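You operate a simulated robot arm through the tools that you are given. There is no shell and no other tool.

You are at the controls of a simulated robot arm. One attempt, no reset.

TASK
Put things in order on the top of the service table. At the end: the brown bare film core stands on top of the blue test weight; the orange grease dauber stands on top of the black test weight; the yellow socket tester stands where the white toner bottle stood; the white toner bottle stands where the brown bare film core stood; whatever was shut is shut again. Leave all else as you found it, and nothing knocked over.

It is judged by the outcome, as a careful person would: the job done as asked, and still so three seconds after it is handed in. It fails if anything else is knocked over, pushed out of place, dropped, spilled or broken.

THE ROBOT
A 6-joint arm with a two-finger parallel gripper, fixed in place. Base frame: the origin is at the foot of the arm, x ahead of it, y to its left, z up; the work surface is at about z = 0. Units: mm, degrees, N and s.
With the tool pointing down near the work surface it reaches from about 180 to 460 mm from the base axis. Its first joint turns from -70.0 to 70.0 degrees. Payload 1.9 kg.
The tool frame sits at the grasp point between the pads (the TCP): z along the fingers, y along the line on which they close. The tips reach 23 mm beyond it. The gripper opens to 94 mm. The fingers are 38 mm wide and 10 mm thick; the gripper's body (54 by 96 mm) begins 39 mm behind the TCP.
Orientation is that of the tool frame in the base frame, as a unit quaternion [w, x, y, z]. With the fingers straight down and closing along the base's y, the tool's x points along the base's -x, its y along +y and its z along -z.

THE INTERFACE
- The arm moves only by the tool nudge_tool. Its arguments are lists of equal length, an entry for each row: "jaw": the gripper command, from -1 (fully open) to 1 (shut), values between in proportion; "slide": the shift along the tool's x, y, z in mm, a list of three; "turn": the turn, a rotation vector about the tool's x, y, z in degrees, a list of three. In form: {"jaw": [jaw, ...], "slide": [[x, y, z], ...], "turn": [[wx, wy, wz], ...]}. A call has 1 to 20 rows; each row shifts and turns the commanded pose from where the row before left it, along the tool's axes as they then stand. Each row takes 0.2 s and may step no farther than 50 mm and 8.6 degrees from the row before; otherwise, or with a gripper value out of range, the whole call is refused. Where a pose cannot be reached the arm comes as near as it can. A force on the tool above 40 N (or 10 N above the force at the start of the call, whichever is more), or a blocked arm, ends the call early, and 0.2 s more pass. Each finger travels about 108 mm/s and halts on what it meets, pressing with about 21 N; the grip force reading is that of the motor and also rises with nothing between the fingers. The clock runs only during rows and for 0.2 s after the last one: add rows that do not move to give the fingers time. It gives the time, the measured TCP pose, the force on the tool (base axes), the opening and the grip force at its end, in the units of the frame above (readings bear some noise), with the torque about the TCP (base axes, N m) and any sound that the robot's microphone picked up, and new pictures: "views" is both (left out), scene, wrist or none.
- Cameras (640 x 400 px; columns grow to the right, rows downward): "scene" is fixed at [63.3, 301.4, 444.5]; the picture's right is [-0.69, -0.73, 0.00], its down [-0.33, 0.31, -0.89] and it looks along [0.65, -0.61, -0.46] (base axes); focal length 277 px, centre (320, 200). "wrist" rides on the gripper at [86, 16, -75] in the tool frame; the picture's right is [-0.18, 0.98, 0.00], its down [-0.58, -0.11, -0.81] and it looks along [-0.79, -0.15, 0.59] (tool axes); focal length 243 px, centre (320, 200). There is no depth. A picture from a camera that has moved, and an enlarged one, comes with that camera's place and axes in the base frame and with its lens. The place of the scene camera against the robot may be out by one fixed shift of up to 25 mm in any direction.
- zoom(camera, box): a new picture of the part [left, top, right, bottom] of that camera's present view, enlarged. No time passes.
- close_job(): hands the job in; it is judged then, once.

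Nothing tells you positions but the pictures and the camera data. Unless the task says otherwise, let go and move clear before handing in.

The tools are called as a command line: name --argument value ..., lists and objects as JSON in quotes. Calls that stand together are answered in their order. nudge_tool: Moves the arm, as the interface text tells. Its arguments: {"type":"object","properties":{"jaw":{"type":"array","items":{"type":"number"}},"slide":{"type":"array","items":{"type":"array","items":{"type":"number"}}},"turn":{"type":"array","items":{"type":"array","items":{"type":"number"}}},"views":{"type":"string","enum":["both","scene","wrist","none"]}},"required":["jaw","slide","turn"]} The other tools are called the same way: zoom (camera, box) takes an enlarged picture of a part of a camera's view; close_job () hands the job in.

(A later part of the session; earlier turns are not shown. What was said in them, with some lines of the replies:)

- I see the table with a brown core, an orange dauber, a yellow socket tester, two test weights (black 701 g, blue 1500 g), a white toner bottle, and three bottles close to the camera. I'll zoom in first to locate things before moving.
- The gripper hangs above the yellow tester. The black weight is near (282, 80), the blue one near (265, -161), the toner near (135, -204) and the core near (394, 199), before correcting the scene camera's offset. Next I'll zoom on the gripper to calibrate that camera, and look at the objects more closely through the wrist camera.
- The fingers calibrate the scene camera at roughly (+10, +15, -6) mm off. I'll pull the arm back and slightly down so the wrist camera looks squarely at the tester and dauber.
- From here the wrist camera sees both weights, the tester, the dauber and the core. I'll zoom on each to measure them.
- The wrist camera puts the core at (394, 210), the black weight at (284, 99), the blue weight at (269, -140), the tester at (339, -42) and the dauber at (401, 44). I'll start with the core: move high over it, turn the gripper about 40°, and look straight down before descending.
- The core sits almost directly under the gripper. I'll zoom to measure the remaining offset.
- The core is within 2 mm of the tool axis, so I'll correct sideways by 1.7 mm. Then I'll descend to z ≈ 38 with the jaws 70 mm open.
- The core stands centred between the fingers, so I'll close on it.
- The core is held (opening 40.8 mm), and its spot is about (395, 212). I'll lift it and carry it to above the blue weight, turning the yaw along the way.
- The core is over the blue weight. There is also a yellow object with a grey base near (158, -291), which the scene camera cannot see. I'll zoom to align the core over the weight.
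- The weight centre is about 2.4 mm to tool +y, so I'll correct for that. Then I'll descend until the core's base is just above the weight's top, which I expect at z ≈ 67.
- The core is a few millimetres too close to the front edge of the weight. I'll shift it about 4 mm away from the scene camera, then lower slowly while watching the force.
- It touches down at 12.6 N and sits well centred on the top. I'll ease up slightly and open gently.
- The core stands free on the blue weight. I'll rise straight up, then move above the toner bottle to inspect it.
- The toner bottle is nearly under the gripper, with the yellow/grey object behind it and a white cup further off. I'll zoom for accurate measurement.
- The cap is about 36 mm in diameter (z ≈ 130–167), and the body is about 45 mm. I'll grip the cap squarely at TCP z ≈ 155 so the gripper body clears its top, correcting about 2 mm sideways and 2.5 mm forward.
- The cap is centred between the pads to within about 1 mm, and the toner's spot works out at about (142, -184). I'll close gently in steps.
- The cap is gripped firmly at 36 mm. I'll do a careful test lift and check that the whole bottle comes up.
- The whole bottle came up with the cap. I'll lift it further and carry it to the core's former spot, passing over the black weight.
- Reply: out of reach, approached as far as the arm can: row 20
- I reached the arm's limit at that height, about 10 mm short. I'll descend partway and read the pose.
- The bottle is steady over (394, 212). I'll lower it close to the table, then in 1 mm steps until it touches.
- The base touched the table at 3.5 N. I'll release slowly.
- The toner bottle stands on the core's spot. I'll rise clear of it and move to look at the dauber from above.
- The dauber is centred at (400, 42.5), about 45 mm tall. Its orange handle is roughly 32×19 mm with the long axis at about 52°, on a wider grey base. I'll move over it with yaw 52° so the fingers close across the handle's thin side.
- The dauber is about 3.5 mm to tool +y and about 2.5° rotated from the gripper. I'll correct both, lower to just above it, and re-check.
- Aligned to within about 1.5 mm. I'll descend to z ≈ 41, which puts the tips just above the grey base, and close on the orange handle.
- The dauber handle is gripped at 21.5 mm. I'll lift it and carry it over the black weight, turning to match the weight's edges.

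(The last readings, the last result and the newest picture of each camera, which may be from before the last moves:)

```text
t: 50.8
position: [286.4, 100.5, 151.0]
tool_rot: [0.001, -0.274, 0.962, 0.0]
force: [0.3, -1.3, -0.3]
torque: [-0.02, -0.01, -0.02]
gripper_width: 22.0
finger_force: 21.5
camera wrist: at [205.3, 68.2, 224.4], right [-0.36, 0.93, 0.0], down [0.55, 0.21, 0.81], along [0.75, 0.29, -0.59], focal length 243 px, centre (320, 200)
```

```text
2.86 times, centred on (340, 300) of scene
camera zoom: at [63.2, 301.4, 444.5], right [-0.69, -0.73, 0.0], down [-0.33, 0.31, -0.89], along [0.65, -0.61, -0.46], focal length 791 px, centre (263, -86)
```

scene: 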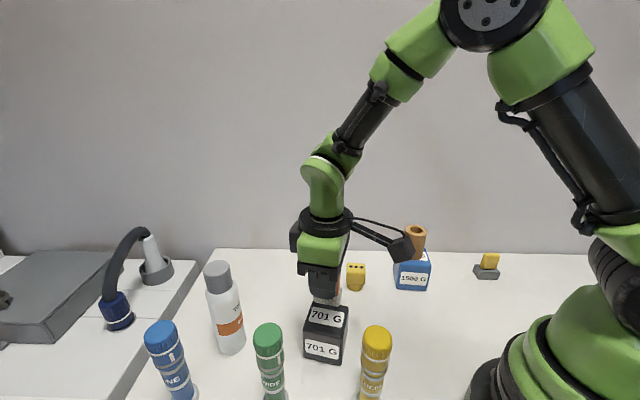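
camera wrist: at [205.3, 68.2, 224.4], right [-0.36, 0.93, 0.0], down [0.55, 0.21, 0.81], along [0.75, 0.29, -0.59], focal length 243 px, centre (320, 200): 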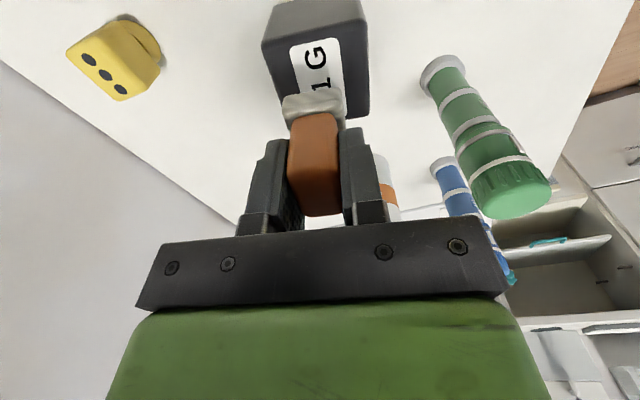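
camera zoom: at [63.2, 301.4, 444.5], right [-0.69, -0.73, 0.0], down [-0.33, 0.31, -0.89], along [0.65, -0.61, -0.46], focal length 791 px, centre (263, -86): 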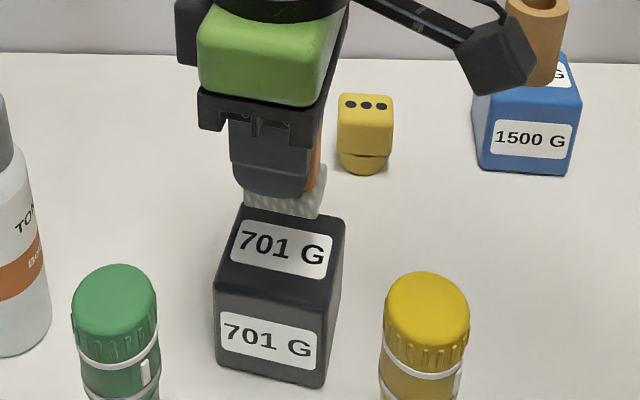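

The black weight is aligned with the gripper, and its centre is about 2 mm toward tool +x and 1.5 mm toward +y. I'll correct that and lower to just above its top.

nudge_tool --jaw '[1, 1, 1, 1, 1]' --slide '[[2.0, 1.5, 10], [0, 0, 14], [0, 0, 9], [0, 0, 4], [0, 0, 0]]' --turn '[[0, 0, 0], [0, 0, 0], [0, 0, 0], [0, 0, 0], [0, 0, 0]]' --views "both"

zoom --camera "wrist" --box '[224, 0, 416, 120]'

zoom --camera "scene" --box '[276, 270, 388, 340]'

```text
t: 52.0
position: [283.6, 100.0, 114.4]
tool_rot: [0.0, -0.275, 0.961, 0.001]
force: [-1.2, 0.1, -1.2]
torque: [0.01, 0.01, 0.01]
gripper_width: 21.2
finger_force: 21.4
camera wrist: at [203.0, 68.7, 186.9], right [-0.36, 0.93, 0.0], down [0.55, 0.21, 0.81], along [0.75, 0.29, -0.59], focal length 243 px, centre (320, 200)
```

scene: 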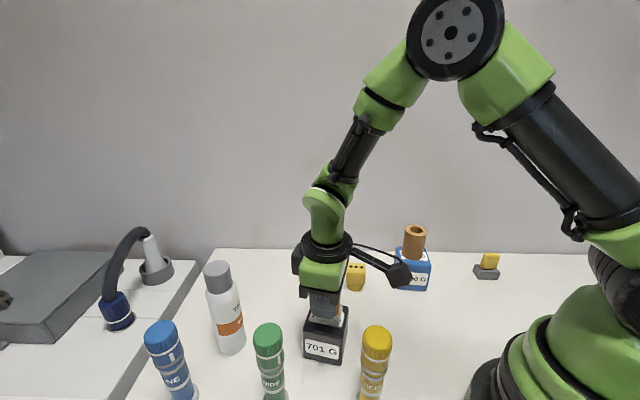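
wrist: 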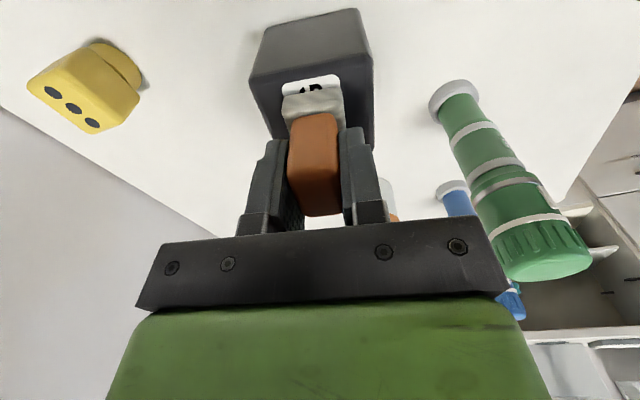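

```text
3.33 times, centred on (320, 60) of wrist
camera zoom: at [203.0, 68.7, 186.9], right [-0.36, 0.93, 0.0], down [0.55, 0.21, 0.81], along [0.75, 0.29, -0.59], focal length 809 px, centre (320, 667)
```

zoom: 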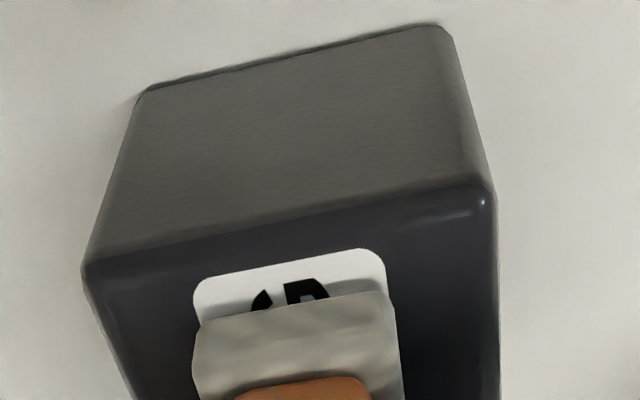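

```text
5.71 times, centred on (332, 305) of scene
camera zoom: at [63.3, 301.4, 444.5], right [-0.69, -0.73, 0.0], down [-0.33, 0.31, -0.89], along [0.65, -0.61, -0.46], focal length 1582 px, centre (251, -400)
```

zoom: 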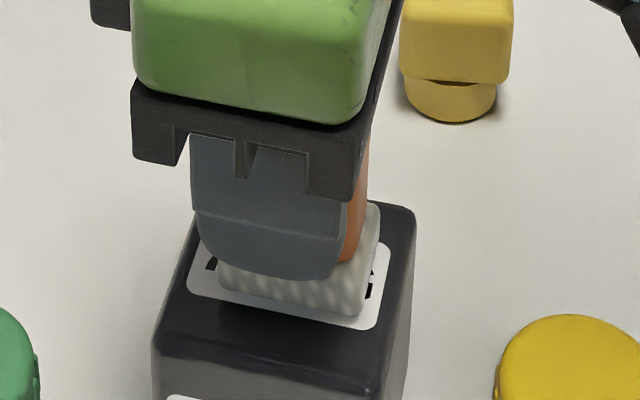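

nudge_tool --jaw '[1, 1, 1]' --slide '[[0, 0, 2], [0, 0, 1], [0, 0, 0]]' --turn '[[0, 0, 0], [0, 0, 0], [0, 0, 0]]' --views "none"

nudge_tool --jaw '[1, 1]' --slide '[[0, 0, 0.8], [0, 0, 0]]' --turn '[[0, 0, 0], [0, 0, 0]]' --views "none"

```text
t: 52.8
position: [283.8, 99.7, 110.3]
tool_rot: [0.001, -0.275, 0.961, 0.0]
force: [-0.4, -0.1, -0.5]
torque: [-0.02, -0.02, 0.02]
gripper_width: 21.5
finger_force: 21.0
```

```text
t: 53.4
position: [282.8, 100.3, 110.2]
tool_rot: [0.002, -0.275, 0.961, 0.0]
force: [-1.9, -2.0, 18.1]
torque: [-0.16, 0.19, 0.01]
gripper_width: 21.3
finger_force: 21.4
```

Contact at 18 N. I'll ease off slightly and open slowly.

nudge_tool --jaw '[1, 1, 0.5, 0.45, 0.4, 0.3, 0.15, 0, 0]' --slide '[[0, 0, -0.5], [0, 0, 0], [0, 0, 0], [0, 0, 0], [0, 0, 0], [0, 0, 0], [0, 0, 0], [0, 0, 0], [0, 0, 0]]' --turn '[[0, 0, 0], [0, 0, 0], [0, 0, 0], [0, 0, 0], [0, 0, 0], [0, 0, 0], [0, 0, 0], [0, 0, 0], [0, 0, 0]]' --views "both"

zoom --camera "scene" --box '[276, 270, 388, 340]'

```text
t: 55.4
position: [282.6, 98.9, 110.3]
tool_rot: [0.001, -0.276, 0.961, 0.0]
force: [0.4, -0.9, 0.4]
torque: [0.01, 0.03, -0.01]
gripper_width: 46.9
finger_force: 0.2
camera wrist: at [202.9, 68.7, 183.7], right [-0.36, 0.93, 0.0], down [0.55, 0.21, 0.81], along [0.75, 0.29, -0.59], focal length 243 px, centre (320, 200)
```

scene: 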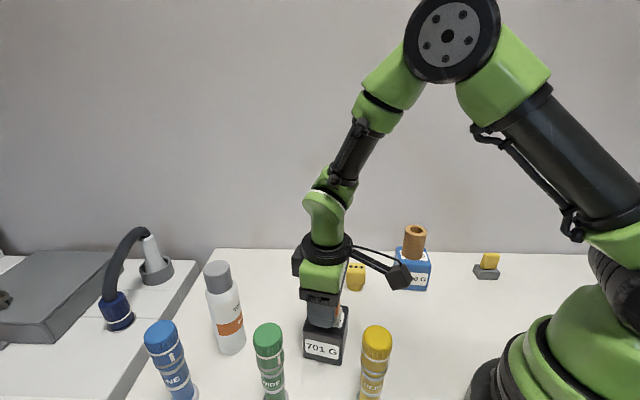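
wrist: 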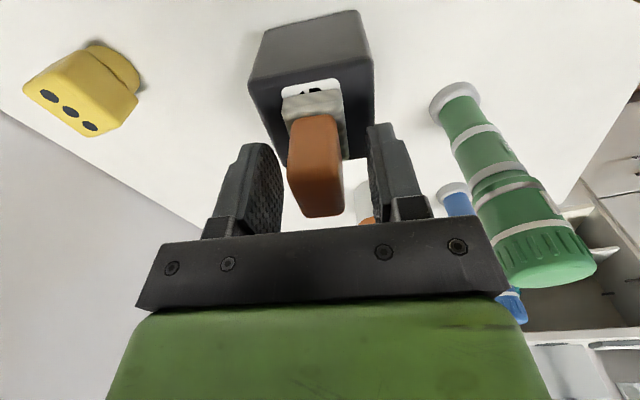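

```text
5.71 times, centred on (332, 305) of scene
camera zoom: at [63.3, 301.4, 444.5], right [-0.69, -0.73, 0.0], down [-0.33, 0.31, -0.89], along [0.65, -0.61, -0.46], focal length 1582 px, centre (251, -400)
```

zoom: 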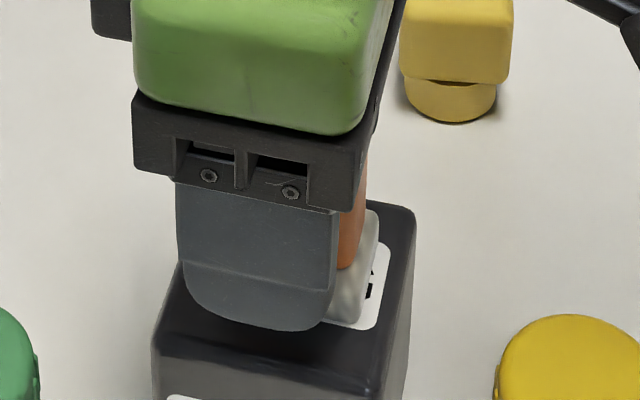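

The dauber stands on the black weight. I'll rise clear and go over to the yellow tester, turning so the fingers close across its plain sides and not over the black nub.

nudge_tool --jaw '[-0.1, -0.1, -0.1, -0.1, -0.1, -0.1]' --slide '[[0, 0, -6], [0, 0, -14], [0, 0, -20], [0, 0, -25], [0, 0, -25], [0, 0, 0]]' --turn '[[0, 0, 0], [0, 0, 0], [0, 0, 0], [0, 0, 0], [0, 0, 0], [0, 0, 0]]' --views "scene"

zoom --camera "scene" --box '[276, 250, 404, 370]'

nudge_tool --jaw '[-0.4, -0.4, -0.4, -0.4, -0.4, -0.4, -0.4, -0.4, -0.4, -0.4, -0.4]' --slide '[[2.71, -14.93, 0], [0.54, -15.16, 0], [-1.64, -15.08, 0], [-3.78, -14.69, 0], [-5.85, -13.99, 0], [-7.8, -13.01, 0], [-9.59, -11.76, 0], [-11.18, -10.26, 0], [-12.53, -8.55, 0], [-13.63, -6.66, 0], [0, 0, 0]]' --turn '[[0, 0, 8.25], [0, 0, 8.25], [0, 0, 8.25], [0, 0, 8.25], [0, 0, 8.25], [0, 0, 8.25], [0, 0, 8.25], [0, 0, 8.25], [0, 0, 8.25], [0, 0, 8.25], [0, 0, 0]]' --views "both"

zoom --camera "wrist" --box '[240, 0, 400, 100]'

```text
t: 56.8
position: [283.1, 98.8, 200.2]
tool_rot: [0.0, -0.276, 0.961, 0.0]
force: [0.1, -0.4, 0.4]
torque: [-0.03, 0.0, -0.02]
gripper_width: 51.7
finger_force: 0.0
```

scene: 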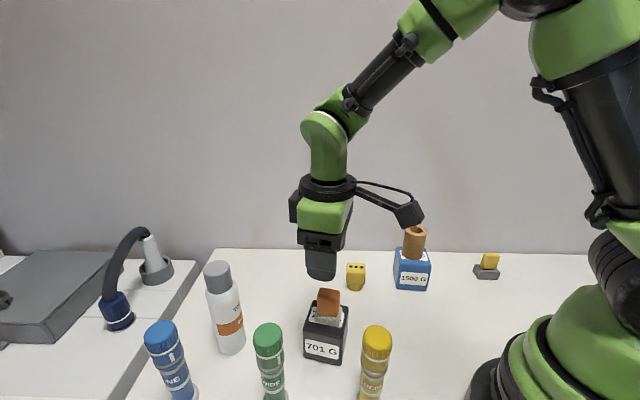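

```text
3.33 times, centred on (340, 310) of scene
camera zoom: at [63.3, 301.4, 444.5], right [-0.69, -0.73, 0.0], down [-0.33, 0.31, -0.89], along [0.65, -0.61, -0.46], focal length 923 px, centre (253, -167)
```

zoom: 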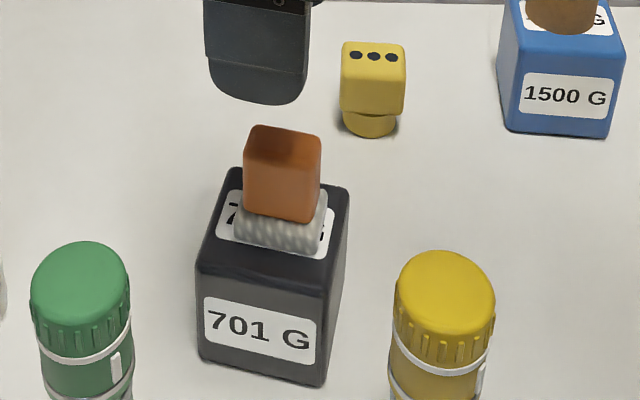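

```text
t: 59.2
position: [339.1, -41.7, 200.7]
tool_rot: [0.0, 0.427, 0.904, 0.001]
force: [0.4, 0.2, 0.9]
torque: [0.03, -0.01, 0.0]
gripper_width: 65.7
finger_force: 0.0
camera wrist: at [298.4, 36.4, 273.7], right [0.88, 0.48, 0.0], down [0.28, -0.52, 0.81], along [0.39, -0.71, -0.59], focal length 243 px, centre (320, 200)
```

scene: 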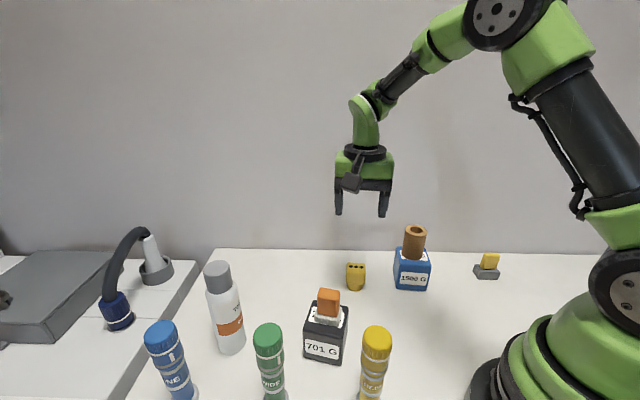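
wrist: 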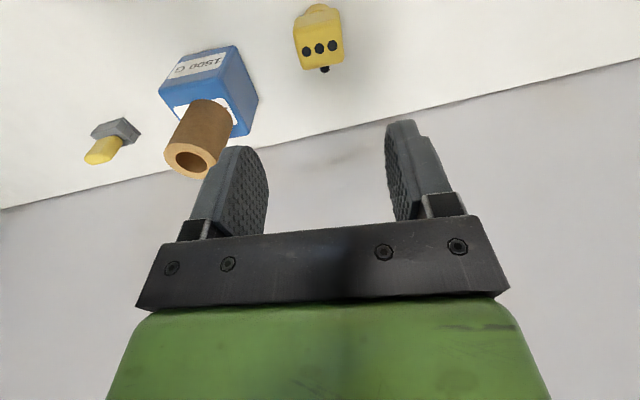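

```text
4.00 times, centred on (320, 50) of wrist
camera zoom: at [298.4, 36.4, 273.7], right [0.88, 0.48, 0.0], down [0.28, -0.52, 0.81], along [0.39, -0.71, -0.59], focal length 970 px, centre (320, 800)
```

zoom: 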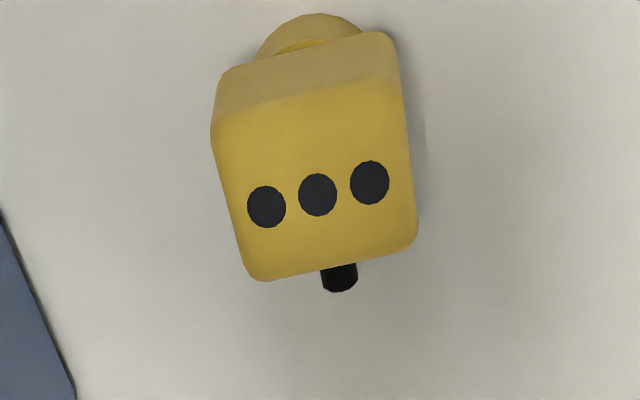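

The dauber sits well on the black weight. The tester is nearly centred and aligned (about 2 mm forward), so I'll descend partway and check.

nudge_tool --jaw '[-0.4, -0.4, -0.4, -0.4, -0.4, -0.4]' --slide '[[-1.5, 0.5, 20], [0, 0, 25], [0, 0, 25], [0, 0, 25], [0, 0, 15], [0, 0, 0]]' --turn '[[0, 0, 0], [0, 0, 0], [0, 0, 0], [0, 0, 0], [0, 0, 0], [0, 0, 0]]' --views "both"

zoom --camera "wrist" --box '[224, 60, 416, 180]'

zoom --camera "scene" --box '[310, 230, 406, 300]'

```text
t: 60.6
position: [340.1, -42.2, 89.1]
tool_rot: [0.001, 0.427, 0.904, 0.002]
force: [0.0, 0.0, -0.8]
torque: [0.02, -0.01, 0.02]
gripper_width: 65.8
finger_force: 0.0
camera wrist: at [299.4, 35.2, 162.8], right [0.88, 0.48, 0.0], down [0.28, -0.52, 0.81], along [0.39, -0.71, -0.59], focal length 243 px, centre (320, 200)
```

scene: 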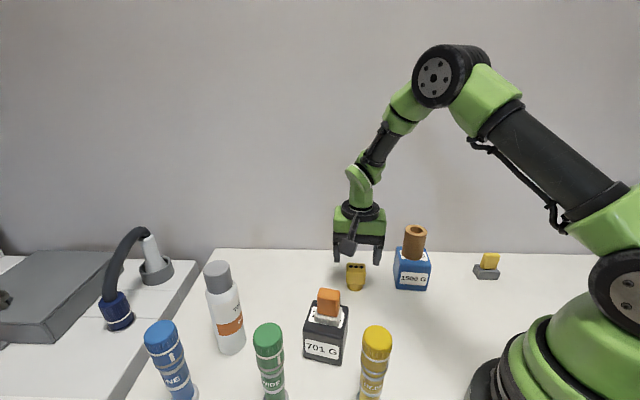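
wrist: 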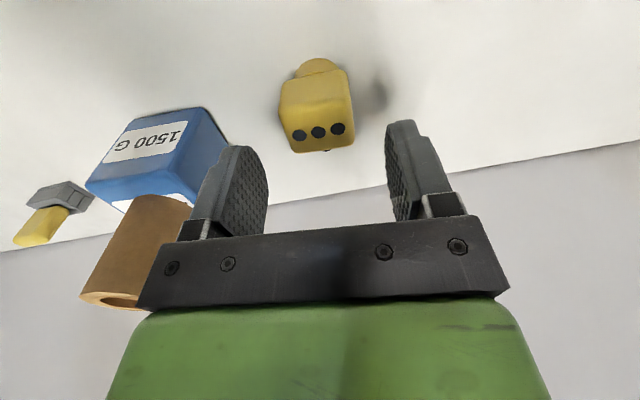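

```text
3.33 times, centred on (320, 120) of wrist
camera zoom: at [299.4, 35.2, 162.8], right [0.88, 0.48, 0.0], down [0.28, -0.52, 0.81], along [0.39, -0.71, -0.59], focal length 809 px, centre (320, 467)
```

zoom: 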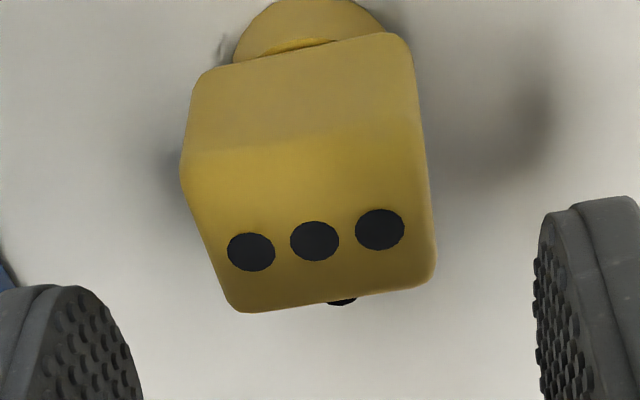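

```text
5.71 times, centred on (358, 265) of scene
camera zoom: at [63.3, 301.4, 444.5], right [-0.69, -0.73, 0.0], down [-0.33, 0.31, -0.89], along [0.65, -0.61, -0.46], focal length 1582 px, centre (103, -171)
```

zoom: 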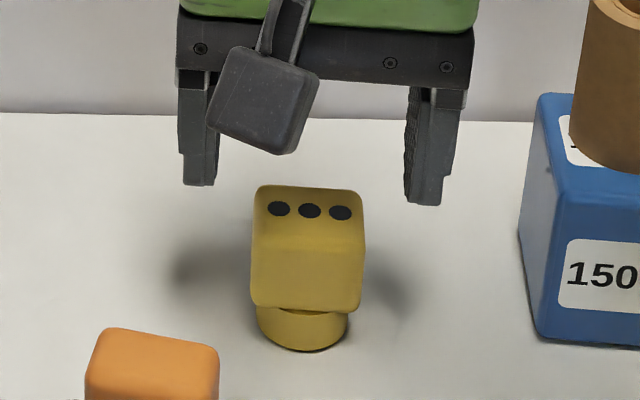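

Centred. I'll descend to z ≈ 38 and close gently.

nudge_tool --jaw '[-0.4, -0.4, -0.4, -0.4, -0.4]' --slide '[[0, 0, 15], [0, 0, 15], [0, 0, 12], [0, 0, 9], [0, 0, 0]]' --turn '[[0, 0, 0], [0, 0, 0], [0, 0, 0], [0, 0, 0], [0, 0, 0]]' --views "both"

zoom --camera "scene" --box '[310, 230, 406, 300]'

```text
t: 61.8
position: [341.1, -42.6, 37.4]
tool_rot: [0.001, 0.427, 0.904, 0.0]
force: [0.1, 0.1, 0.0]
torque: [-0.01, -0.02, 0.02]
gripper_width: 65.8
finger_force: 0.1
camera wrist: at [299.1, 35.6, 112.3], right [0.88, 0.48, 0.0], down [0.28, -0.52, 0.81], along [0.39, -0.71, -0.59], focal length 243 px, centre (320, 200)
```

scene: 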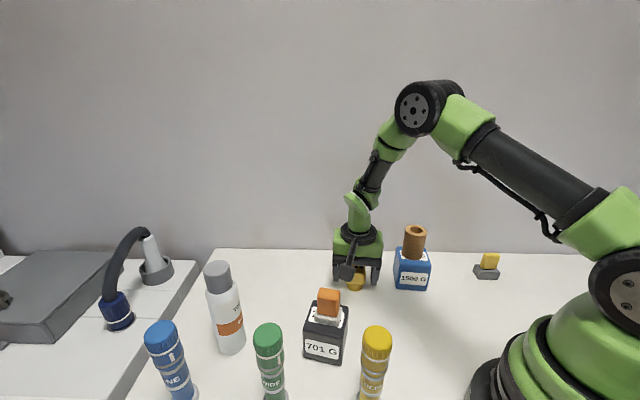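
wrist: 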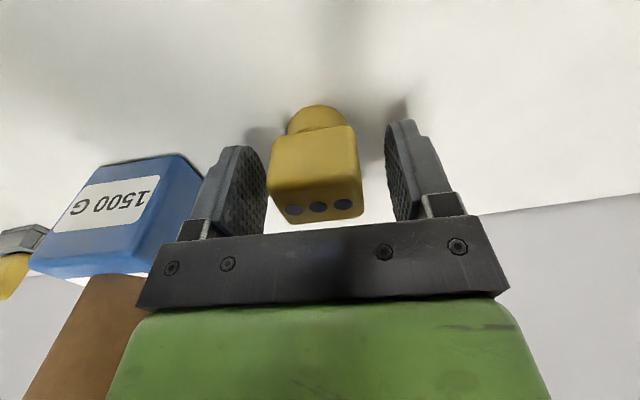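

```text
5.71 times, centred on (358, 265) of scene
camera zoom: at [63.3, 301.4, 444.5], right [-0.69, -0.73, 0.0], down [-0.33, 0.31, -0.89], along [0.65, -0.61, -0.46], focal length 1582 px, centre (103, -171)
```

zoom: 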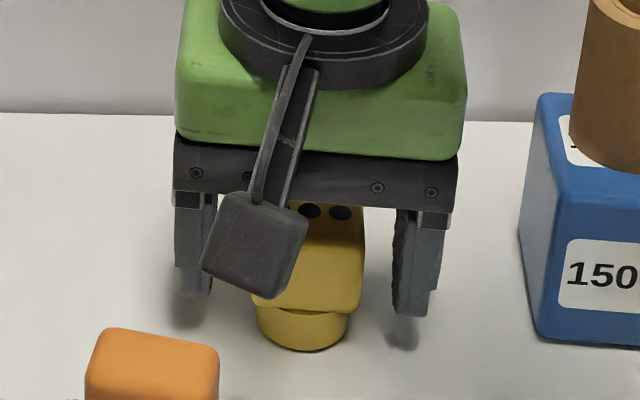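

nudge_tool --jaw '[0, 0.1, 0.16, 0.2, 0.24, 0.3, 1, 1, 1]' --slide '[[0, 0, 0], [0, 0, 0], [0, 0, 0], [0, 0, 0], [0, 0, 0], [0, 0, 0], [0, 0, 0], [0, 0, 0], [0, 0, 0]]' --turn '[[0, 0, 0], [0, 0, 0], [0, 0, 0], [0, 0, 0], [0, 0, 0], [0, 0, 0], [0, 0, 0], [0, 0, 0], [0, 0, 0]]' --views "wrist"

zoom --camera "wrist" --box '[240, 90, 400, 190]'

```text
t: 63.8
position: [340.4, -41.7, 38.4]
tool_rot: [0.002, 0.426, 0.905, 0.001]
force: [0.1, 0.5, 0.0]
torque: [0.0, 0.04, 0.01]
gripper_width: 39.6
finger_force: 21.1
camera wrist: at [299.1, 35.6, 112.5], right [0.88, 0.48, 0.0], down [0.28, -0.52, 0.81], along [0.39, -0.71, -0.59], focal length 243 px, centre (320, 200)
```

wrist: 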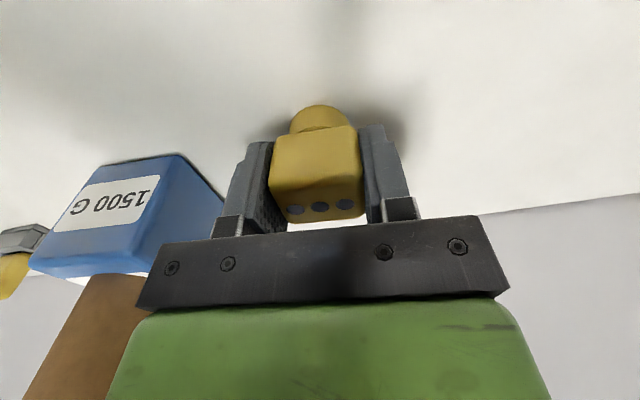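

```text
4.00 times, centred on (320, 140) of wrist
camera zoom: at [299.1, 35.6, 112.5], right [0.88, 0.48, 0.0], down [0.28, -0.52, 0.81], along [0.39, -0.71, -0.59], focal length 970 px, centre (320, 440)
```

zoom: 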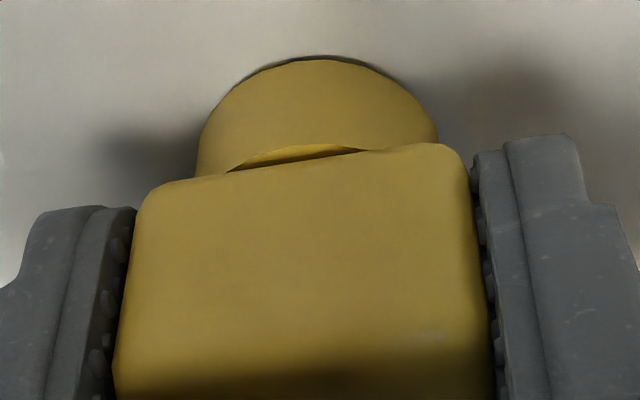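

The tester is held at 39.6 mm. I'll lift it well above the core on the blue weight and carry it to the toner's former spot at (142.5, -184).

nudge_tool --jaw '[1, 1, 1, 1, 1, 1, 1, 1, 1]' --slide '[[0, 0, -5], [0, 0, -15], [0, 0, -22], [0, 0, -25], [0, 0, -25], [0, 0, -25], [0, 0, -25], [0, 0, -23], [0, 0, 0]]' --turn '[[0, 0, 0], [0, 0, 0], [0, 0, 0], [0, 0, 0], [0, 0, 0], [0, 0, 0], [0, 0, 0], [0, 0, 0], [0, 0, 0]]' --views "scene"

nudge_tool --jaw '[1, 1, 1, 1, 1, 1, 1, 1, 1, 1, 1, 1]' --slide '[[0.8, -12, 0], [1.59, -24, 0], [1.59, -24, 0], [1.59, -24, 0], [1.59, -24, 0], [1.59, -24, 0], [1.59, -24, 0], [1.59, -24, 0], [1.59, -24, 0], [1.59, -24, 0], [0.8, -15, 0], [0, 0, 0]]' --turn '[[0, 0, 0], [0, 0, 0], [0, 0, 0], [0, 0, 0], [0, 0, 0], [0, 0, 0], [0, 0, 0], [0, 0, 0], [0, 0, 0], [0, 0, 0], [0, 0, 0], [0, 0, 0]]' --views "both"

```text
t: 65.8
position: [340.0, -43.7, 204.0]
tool_rot: [0.001, 0.426, 0.904, 0.002]
force: [0.3, 0.4, -1.4]
torque: [-0.03, 0.01, 0.04]
gripper_width: 39.7
finger_force: 20.9
```

scene: 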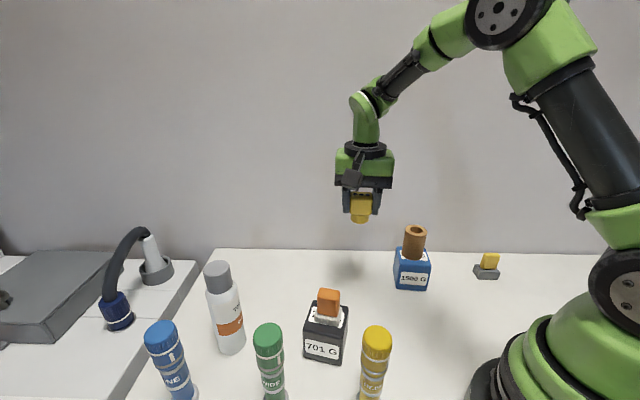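

```text
t: 68.4
position: [141.7, -184.3, 204.8]
tool_rot: [0.001, 0.427, 0.904, 0.001]
force: [0.8, -0.1, -1.3]
torque: [-0.01, 0.03, -0.02]
gripper_width: 39.7
finger_force: 20.7
camera wrist: at [101.2, -106.9, 277.9], right [0.88, 0.48, 0.0], down [0.28, -0.52, 0.81], along [0.39, -0.71, -0.59], focal length 243 px, centre (320, 200)
```

scene: 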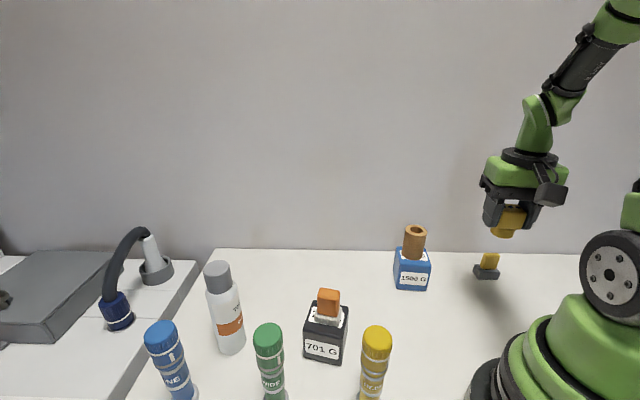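
wrist: 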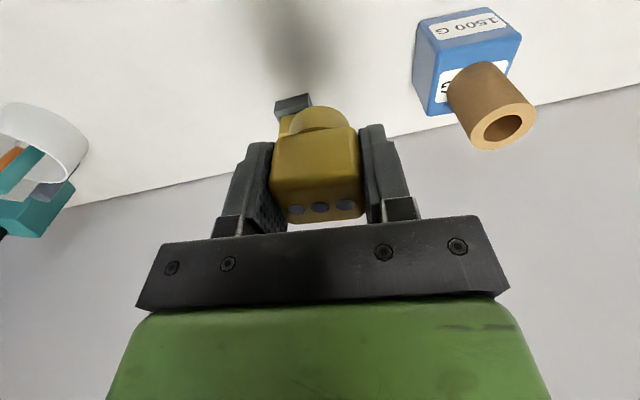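

I'm above the toner's old spot. I'll descend, watching for contact near the end.

nudge_tool --jaw '[1, 1, 1, 1, 1, 1, 1, 1, 1]' --slide '[[0, 0, 15], [0, 0, 25], [0, 0, 25], [0, 0, 25], [0, 0, 25], [0, 0, 20], [0, 0, 15], [0, 0, 8], [0, 0, 0]]' --turn '[[0, 0, 0], [0, 0, 0], [0, 0, 0], [0, 0, 0], [0, 0, 0], [0, 0, 0], [0, 0, 0], [0, 0, 0], [0, 0, 0]]' --views "both"

zoom --camera "scene" --box '[430, 230, 558, 330]'

```text
t: 70.4
position: [143.0, -184.5, 45.3]
tool_rot: [0.0, 0.426, 0.905, 0.001]
force: [-0.6, 0.3, -0.5]
torque: [0.0, -0.05, 0.0]
gripper_width: 39.7
finger_force: 21.2
camera wrist: at [102.0, -106.3, 119.4], right [0.88, 0.48, 0.0], down [0.28, -0.52, 0.81], along [0.39, -0.71, -0.59], focal length 243 px, centre (320, 200)
```

scene: 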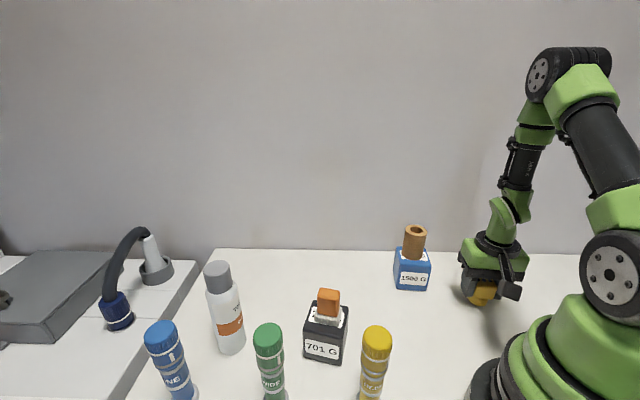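
wrist: 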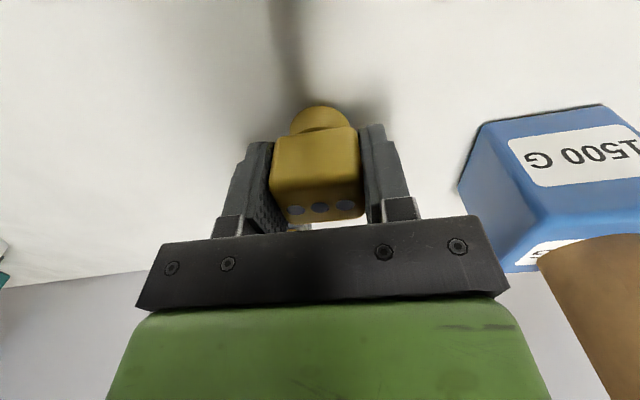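

```text
4.00 times, centred on (494, 280) of scene
camera zoom: at [63.3, 301.4, 444.5], right [-0.69, -0.73, 0.0], down [-0.33, 0.31, -0.89], along [0.65, -0.61, -0.46], focal length 1107 px, centre (-376, -120)
```

zoom: 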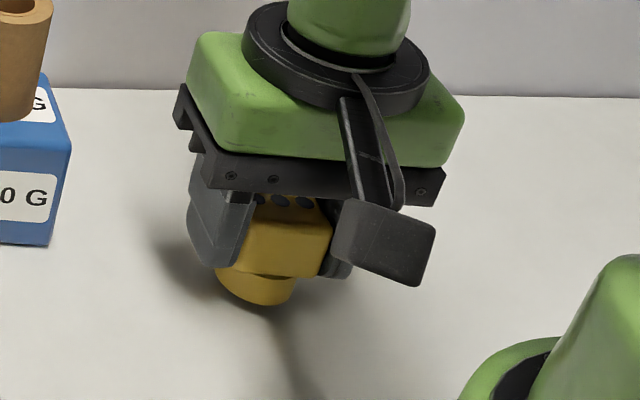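

nudge_tool --jaw '[1, 1, 1, 1]' --slide '[[0, 0, 3], [0, 0, 2], [0, 0, 1], [0, 0, 0]]' --turn '[[0, 0, 0], [0, 0, 0], [0, 0, 0], [0, 0, 0]]' --views "none"

nudge_tool --jaw '[1, 1]' --slide '[[0, 0, 0.7], [0, 0, 0]]' --turn '[[0, 0, 0], [0, 0, 0]]' --views "none"

```text
t: 71.4
position: [142.7, -184.3, 39.3]
tool_rot: [0.0, 0.426, 0.905, 0.0]
force: [0.4, -0.4, -0.8]
torque: [0.0, 0.03, -0.01]
gripper_width: 39.8
finger_force: 20.6
```

```text
t: 72.0
position: [143.3, -183.0, 38.8]
tool_rot: [0.001, 0.426, 0.905, 0.0]
force: [-1.9, 0.1, 1.4]
torque: [0.01, 0.05, -0.01]
gripper_width: 39.8
finger_force: 20.5
```

nudge_tool --jaw '[1, 1]' --slide '[[0, 0, 0.4], [0, 0, 0]]' --turn '[[0, 0, 0], [0, 0, 0]]' --views "none"

```text
t: 72.6
position: [143.6, -184.4, 39.3]
tool_rot: [0.0, 0.426, 0.905, 0.001]
force: [2.4, 2.9, 17.6]
torque: [0.06, 0.0, -0.01]
gripper_width: 39.7
finger_force: 20.8
```

It's down on the table, with the force up to 17.6 N. I'll ease off slightly and open slowly.

nudge_tool --jaw '[1, 1, 0.12, 0.08, 0.04, -0.05, -0.2, -0.3, -0.3]' --slide '[[0, 0, -0.4], [0, 0, 0], [0, 0, 0], [0, 0, 0], [0, 0, 0], [0, 0, 0], [0, 0, 0], [0, 0, 0], [0, 0, 0]]' --turn '[[0, 0, 0], [0, 0, 0], [0, 0, 0], [0, 0, 0], [0, 0, 0], [0, 0, 0], [0, 0, 0], [0, 0, 0], [0, 0, 0]]' --views "both"

nudge_tool --jaw '[-0.4, -0.4, -0.4, -0.4, -0.4, -0.4, -0.4, -0.4, -0.4]' --slide '[[0, 0, -5], [0, 0, -12], [0, 0, -20], [0, 0, -25], [0, 0, -25], [0, 0, -30], [0, 0, -30], [0, 0, -30], [0, 0, 0]]' --turn '[[0, 0, 0], [0, 0, 0], [0, 0, 0], [0, 0, 0], [0, 0, 0], [0, 0, 0], [0, 0, 0], [0, 0, 0], [0, 0, 0]]' --views "both"

zoom --camera "scene" --box '[380, 215, 540, 315]'

zoom --camera "wrist" --box '[240, 0, 400, 100]'

```text
t: 74.6
position: [143.7, -184.3, 38.8]
tool_rot: [0.0, 0.427, 0.904, 0.001]
force: [-0.3, -0.7, 0.2]
torque: [0.02, 0.0, -0.03]
gripper_width: 61.2
finger_force: 0.0
camera wrist: at [102.0, -106.3, 112.5], right [0.88, 0.48, 0.0], down [0.28, -0.52, 0.81], along [0.39, -0.71, -0.59], focal length 243 px, centre (320, 200)
```

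scene: 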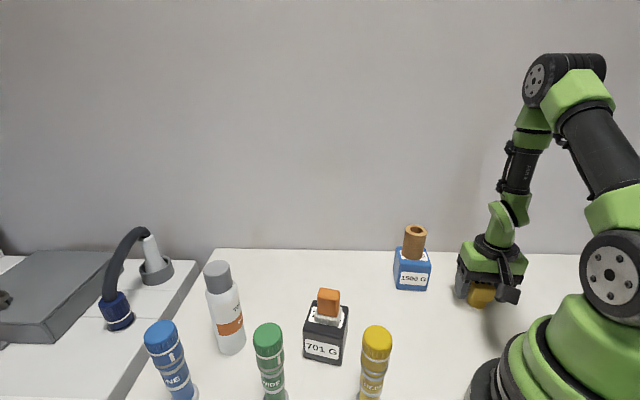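
wrist: 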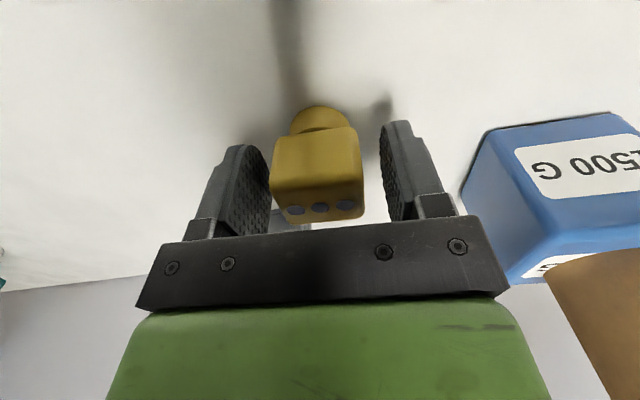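

```text
t: 76.6
position: [142.7, -183.6, 217.6]
tool_rot: [0.001, 0.427, 0.904, 0.002]
force: [0.1, 0.1, 0.0]
torque: [0.0, -0.02, -0.01]
gripper_width: 65.7
finger_force: 0.0
camera wrist: at [101.9, -106.7, 290.2], right [0.88, 0.48, 0.0], down [0.28, -0.52, 0.81], along [0.39, -0.71, -0.59], focal length 243 px, centre (320, 200)
```

scene: 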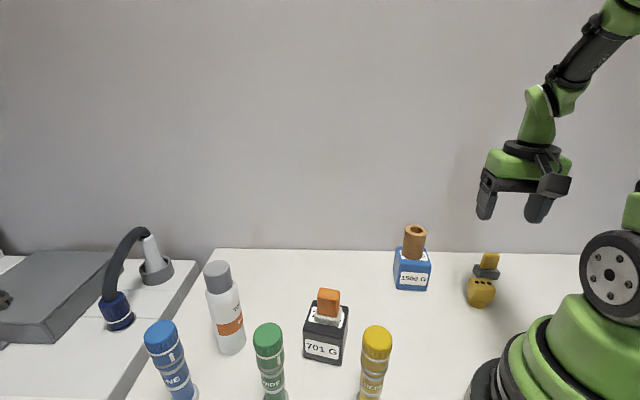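
wrist: 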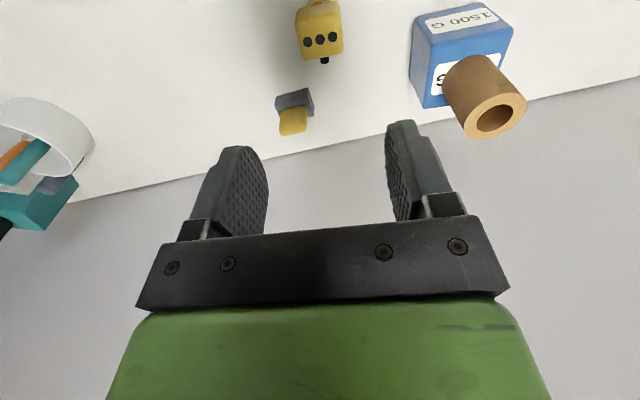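

```text
4.00 times, centred on (460, 265) of scene
camera zoom: at [63.3, 301.4, 444.5], right [-0.69, -0.73, 0.0], down [-0.33, 0.31, -0.89], along [0.65, -0.61, -0.46], focal length 1107 px, centre (-240, -60)
```

zoom: 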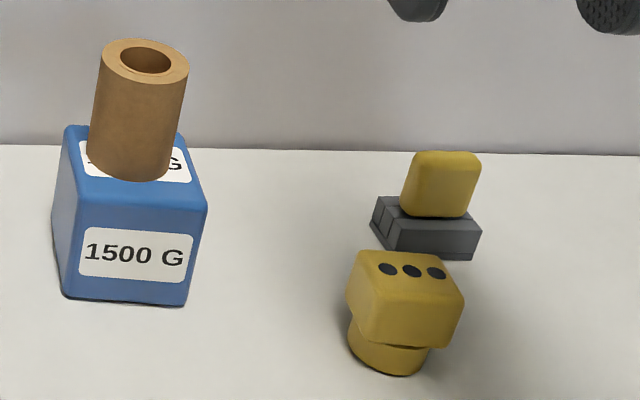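

```text
4.00 times, centred on (320, 50) of wrist
camera zoom: at [101.9, -106.7, 290.2], right [0.88, 0.48, 0.0], down [0.28, -0.52, 0.81], along [0.39, -0.71, -0.59], focal length 970 px, centre (320, 800)
```

zoom: 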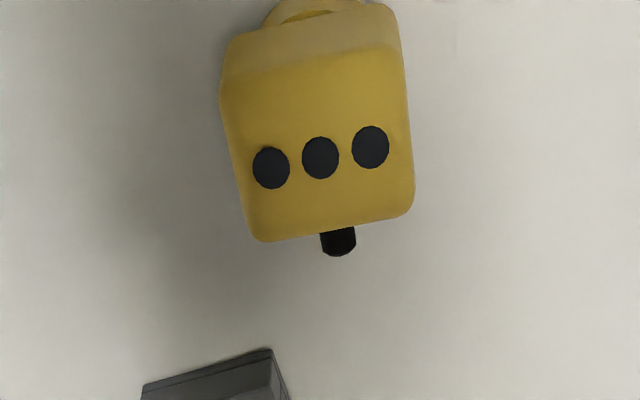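

Everything appears in place. I'll do a last check on the black weight with the dauber, and on the toner bottle.

zoom --camera "scene" --box '[260, 280, 420, 400]'

zoom --camera "scene" --box '[120, 250, 300, 400]'

```text
3.33 times, centred on (340, 340) of scene
camera zoom: at [63.3, 301.4, 444.5], right [-0.69, -0.73, 0.0], down [-0.33, 0.31, -0.89], along [0.65, -0.61, -0.46], focal length 923 px, centre (253, -267)
```

zoom: 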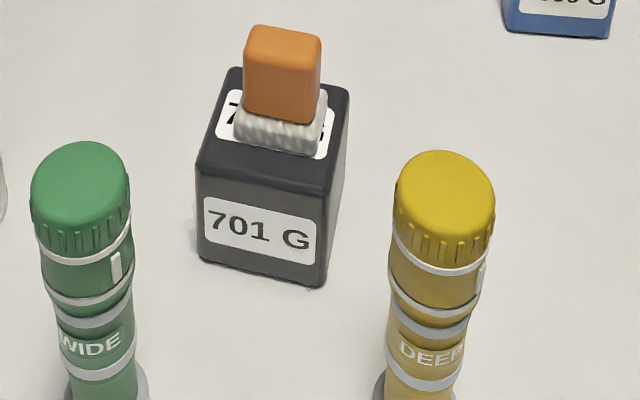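

```text
2.67 times, centred on (210, 325) of scene
camera zoom: at [63.3, 301.4, 444.5], right [-0.69, -0.73, 0.0], down [-0.33, 0.31, -0.89], along [0.65, -0.61, -0.46], focal length 738 px, centre (613, -133)
```

zoom: 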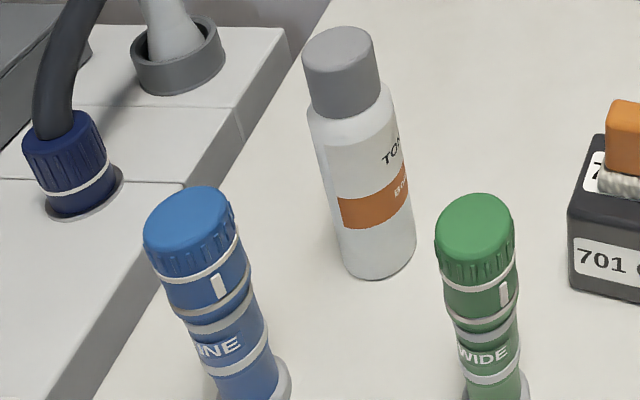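

The core stands on the blue weight, and the dauber stands on the black weight. The toner is on the core's old spot, and the tester is on the toner's old spot. Nothing was opened or knocked over, and the gripper is empty and clear, so I'm handing in.

close_job

```text
The job is handed in.
```

The job is handed in. In the last pictures everything was standing where you asked, but no result came back from the judging.

- **Brown film core:** it stands on the blue test weight, roughly centred on the top.
- **Orange grease dauber:** it stands on the black test weight, lined up with the weight's edges.
- **White toner bottle:** it stands where the core was. I lifted it by the cap, and the cap stayed on.
- **Yellow socket tester:** it stands where the toner bottle was, within a few millimetres by my measurements.

I opened nothing, so there was nothing to shut. The two weights, the three tall bottles and the other items looked unmoved when I checked. The gripper is empty and raised well above the tester.
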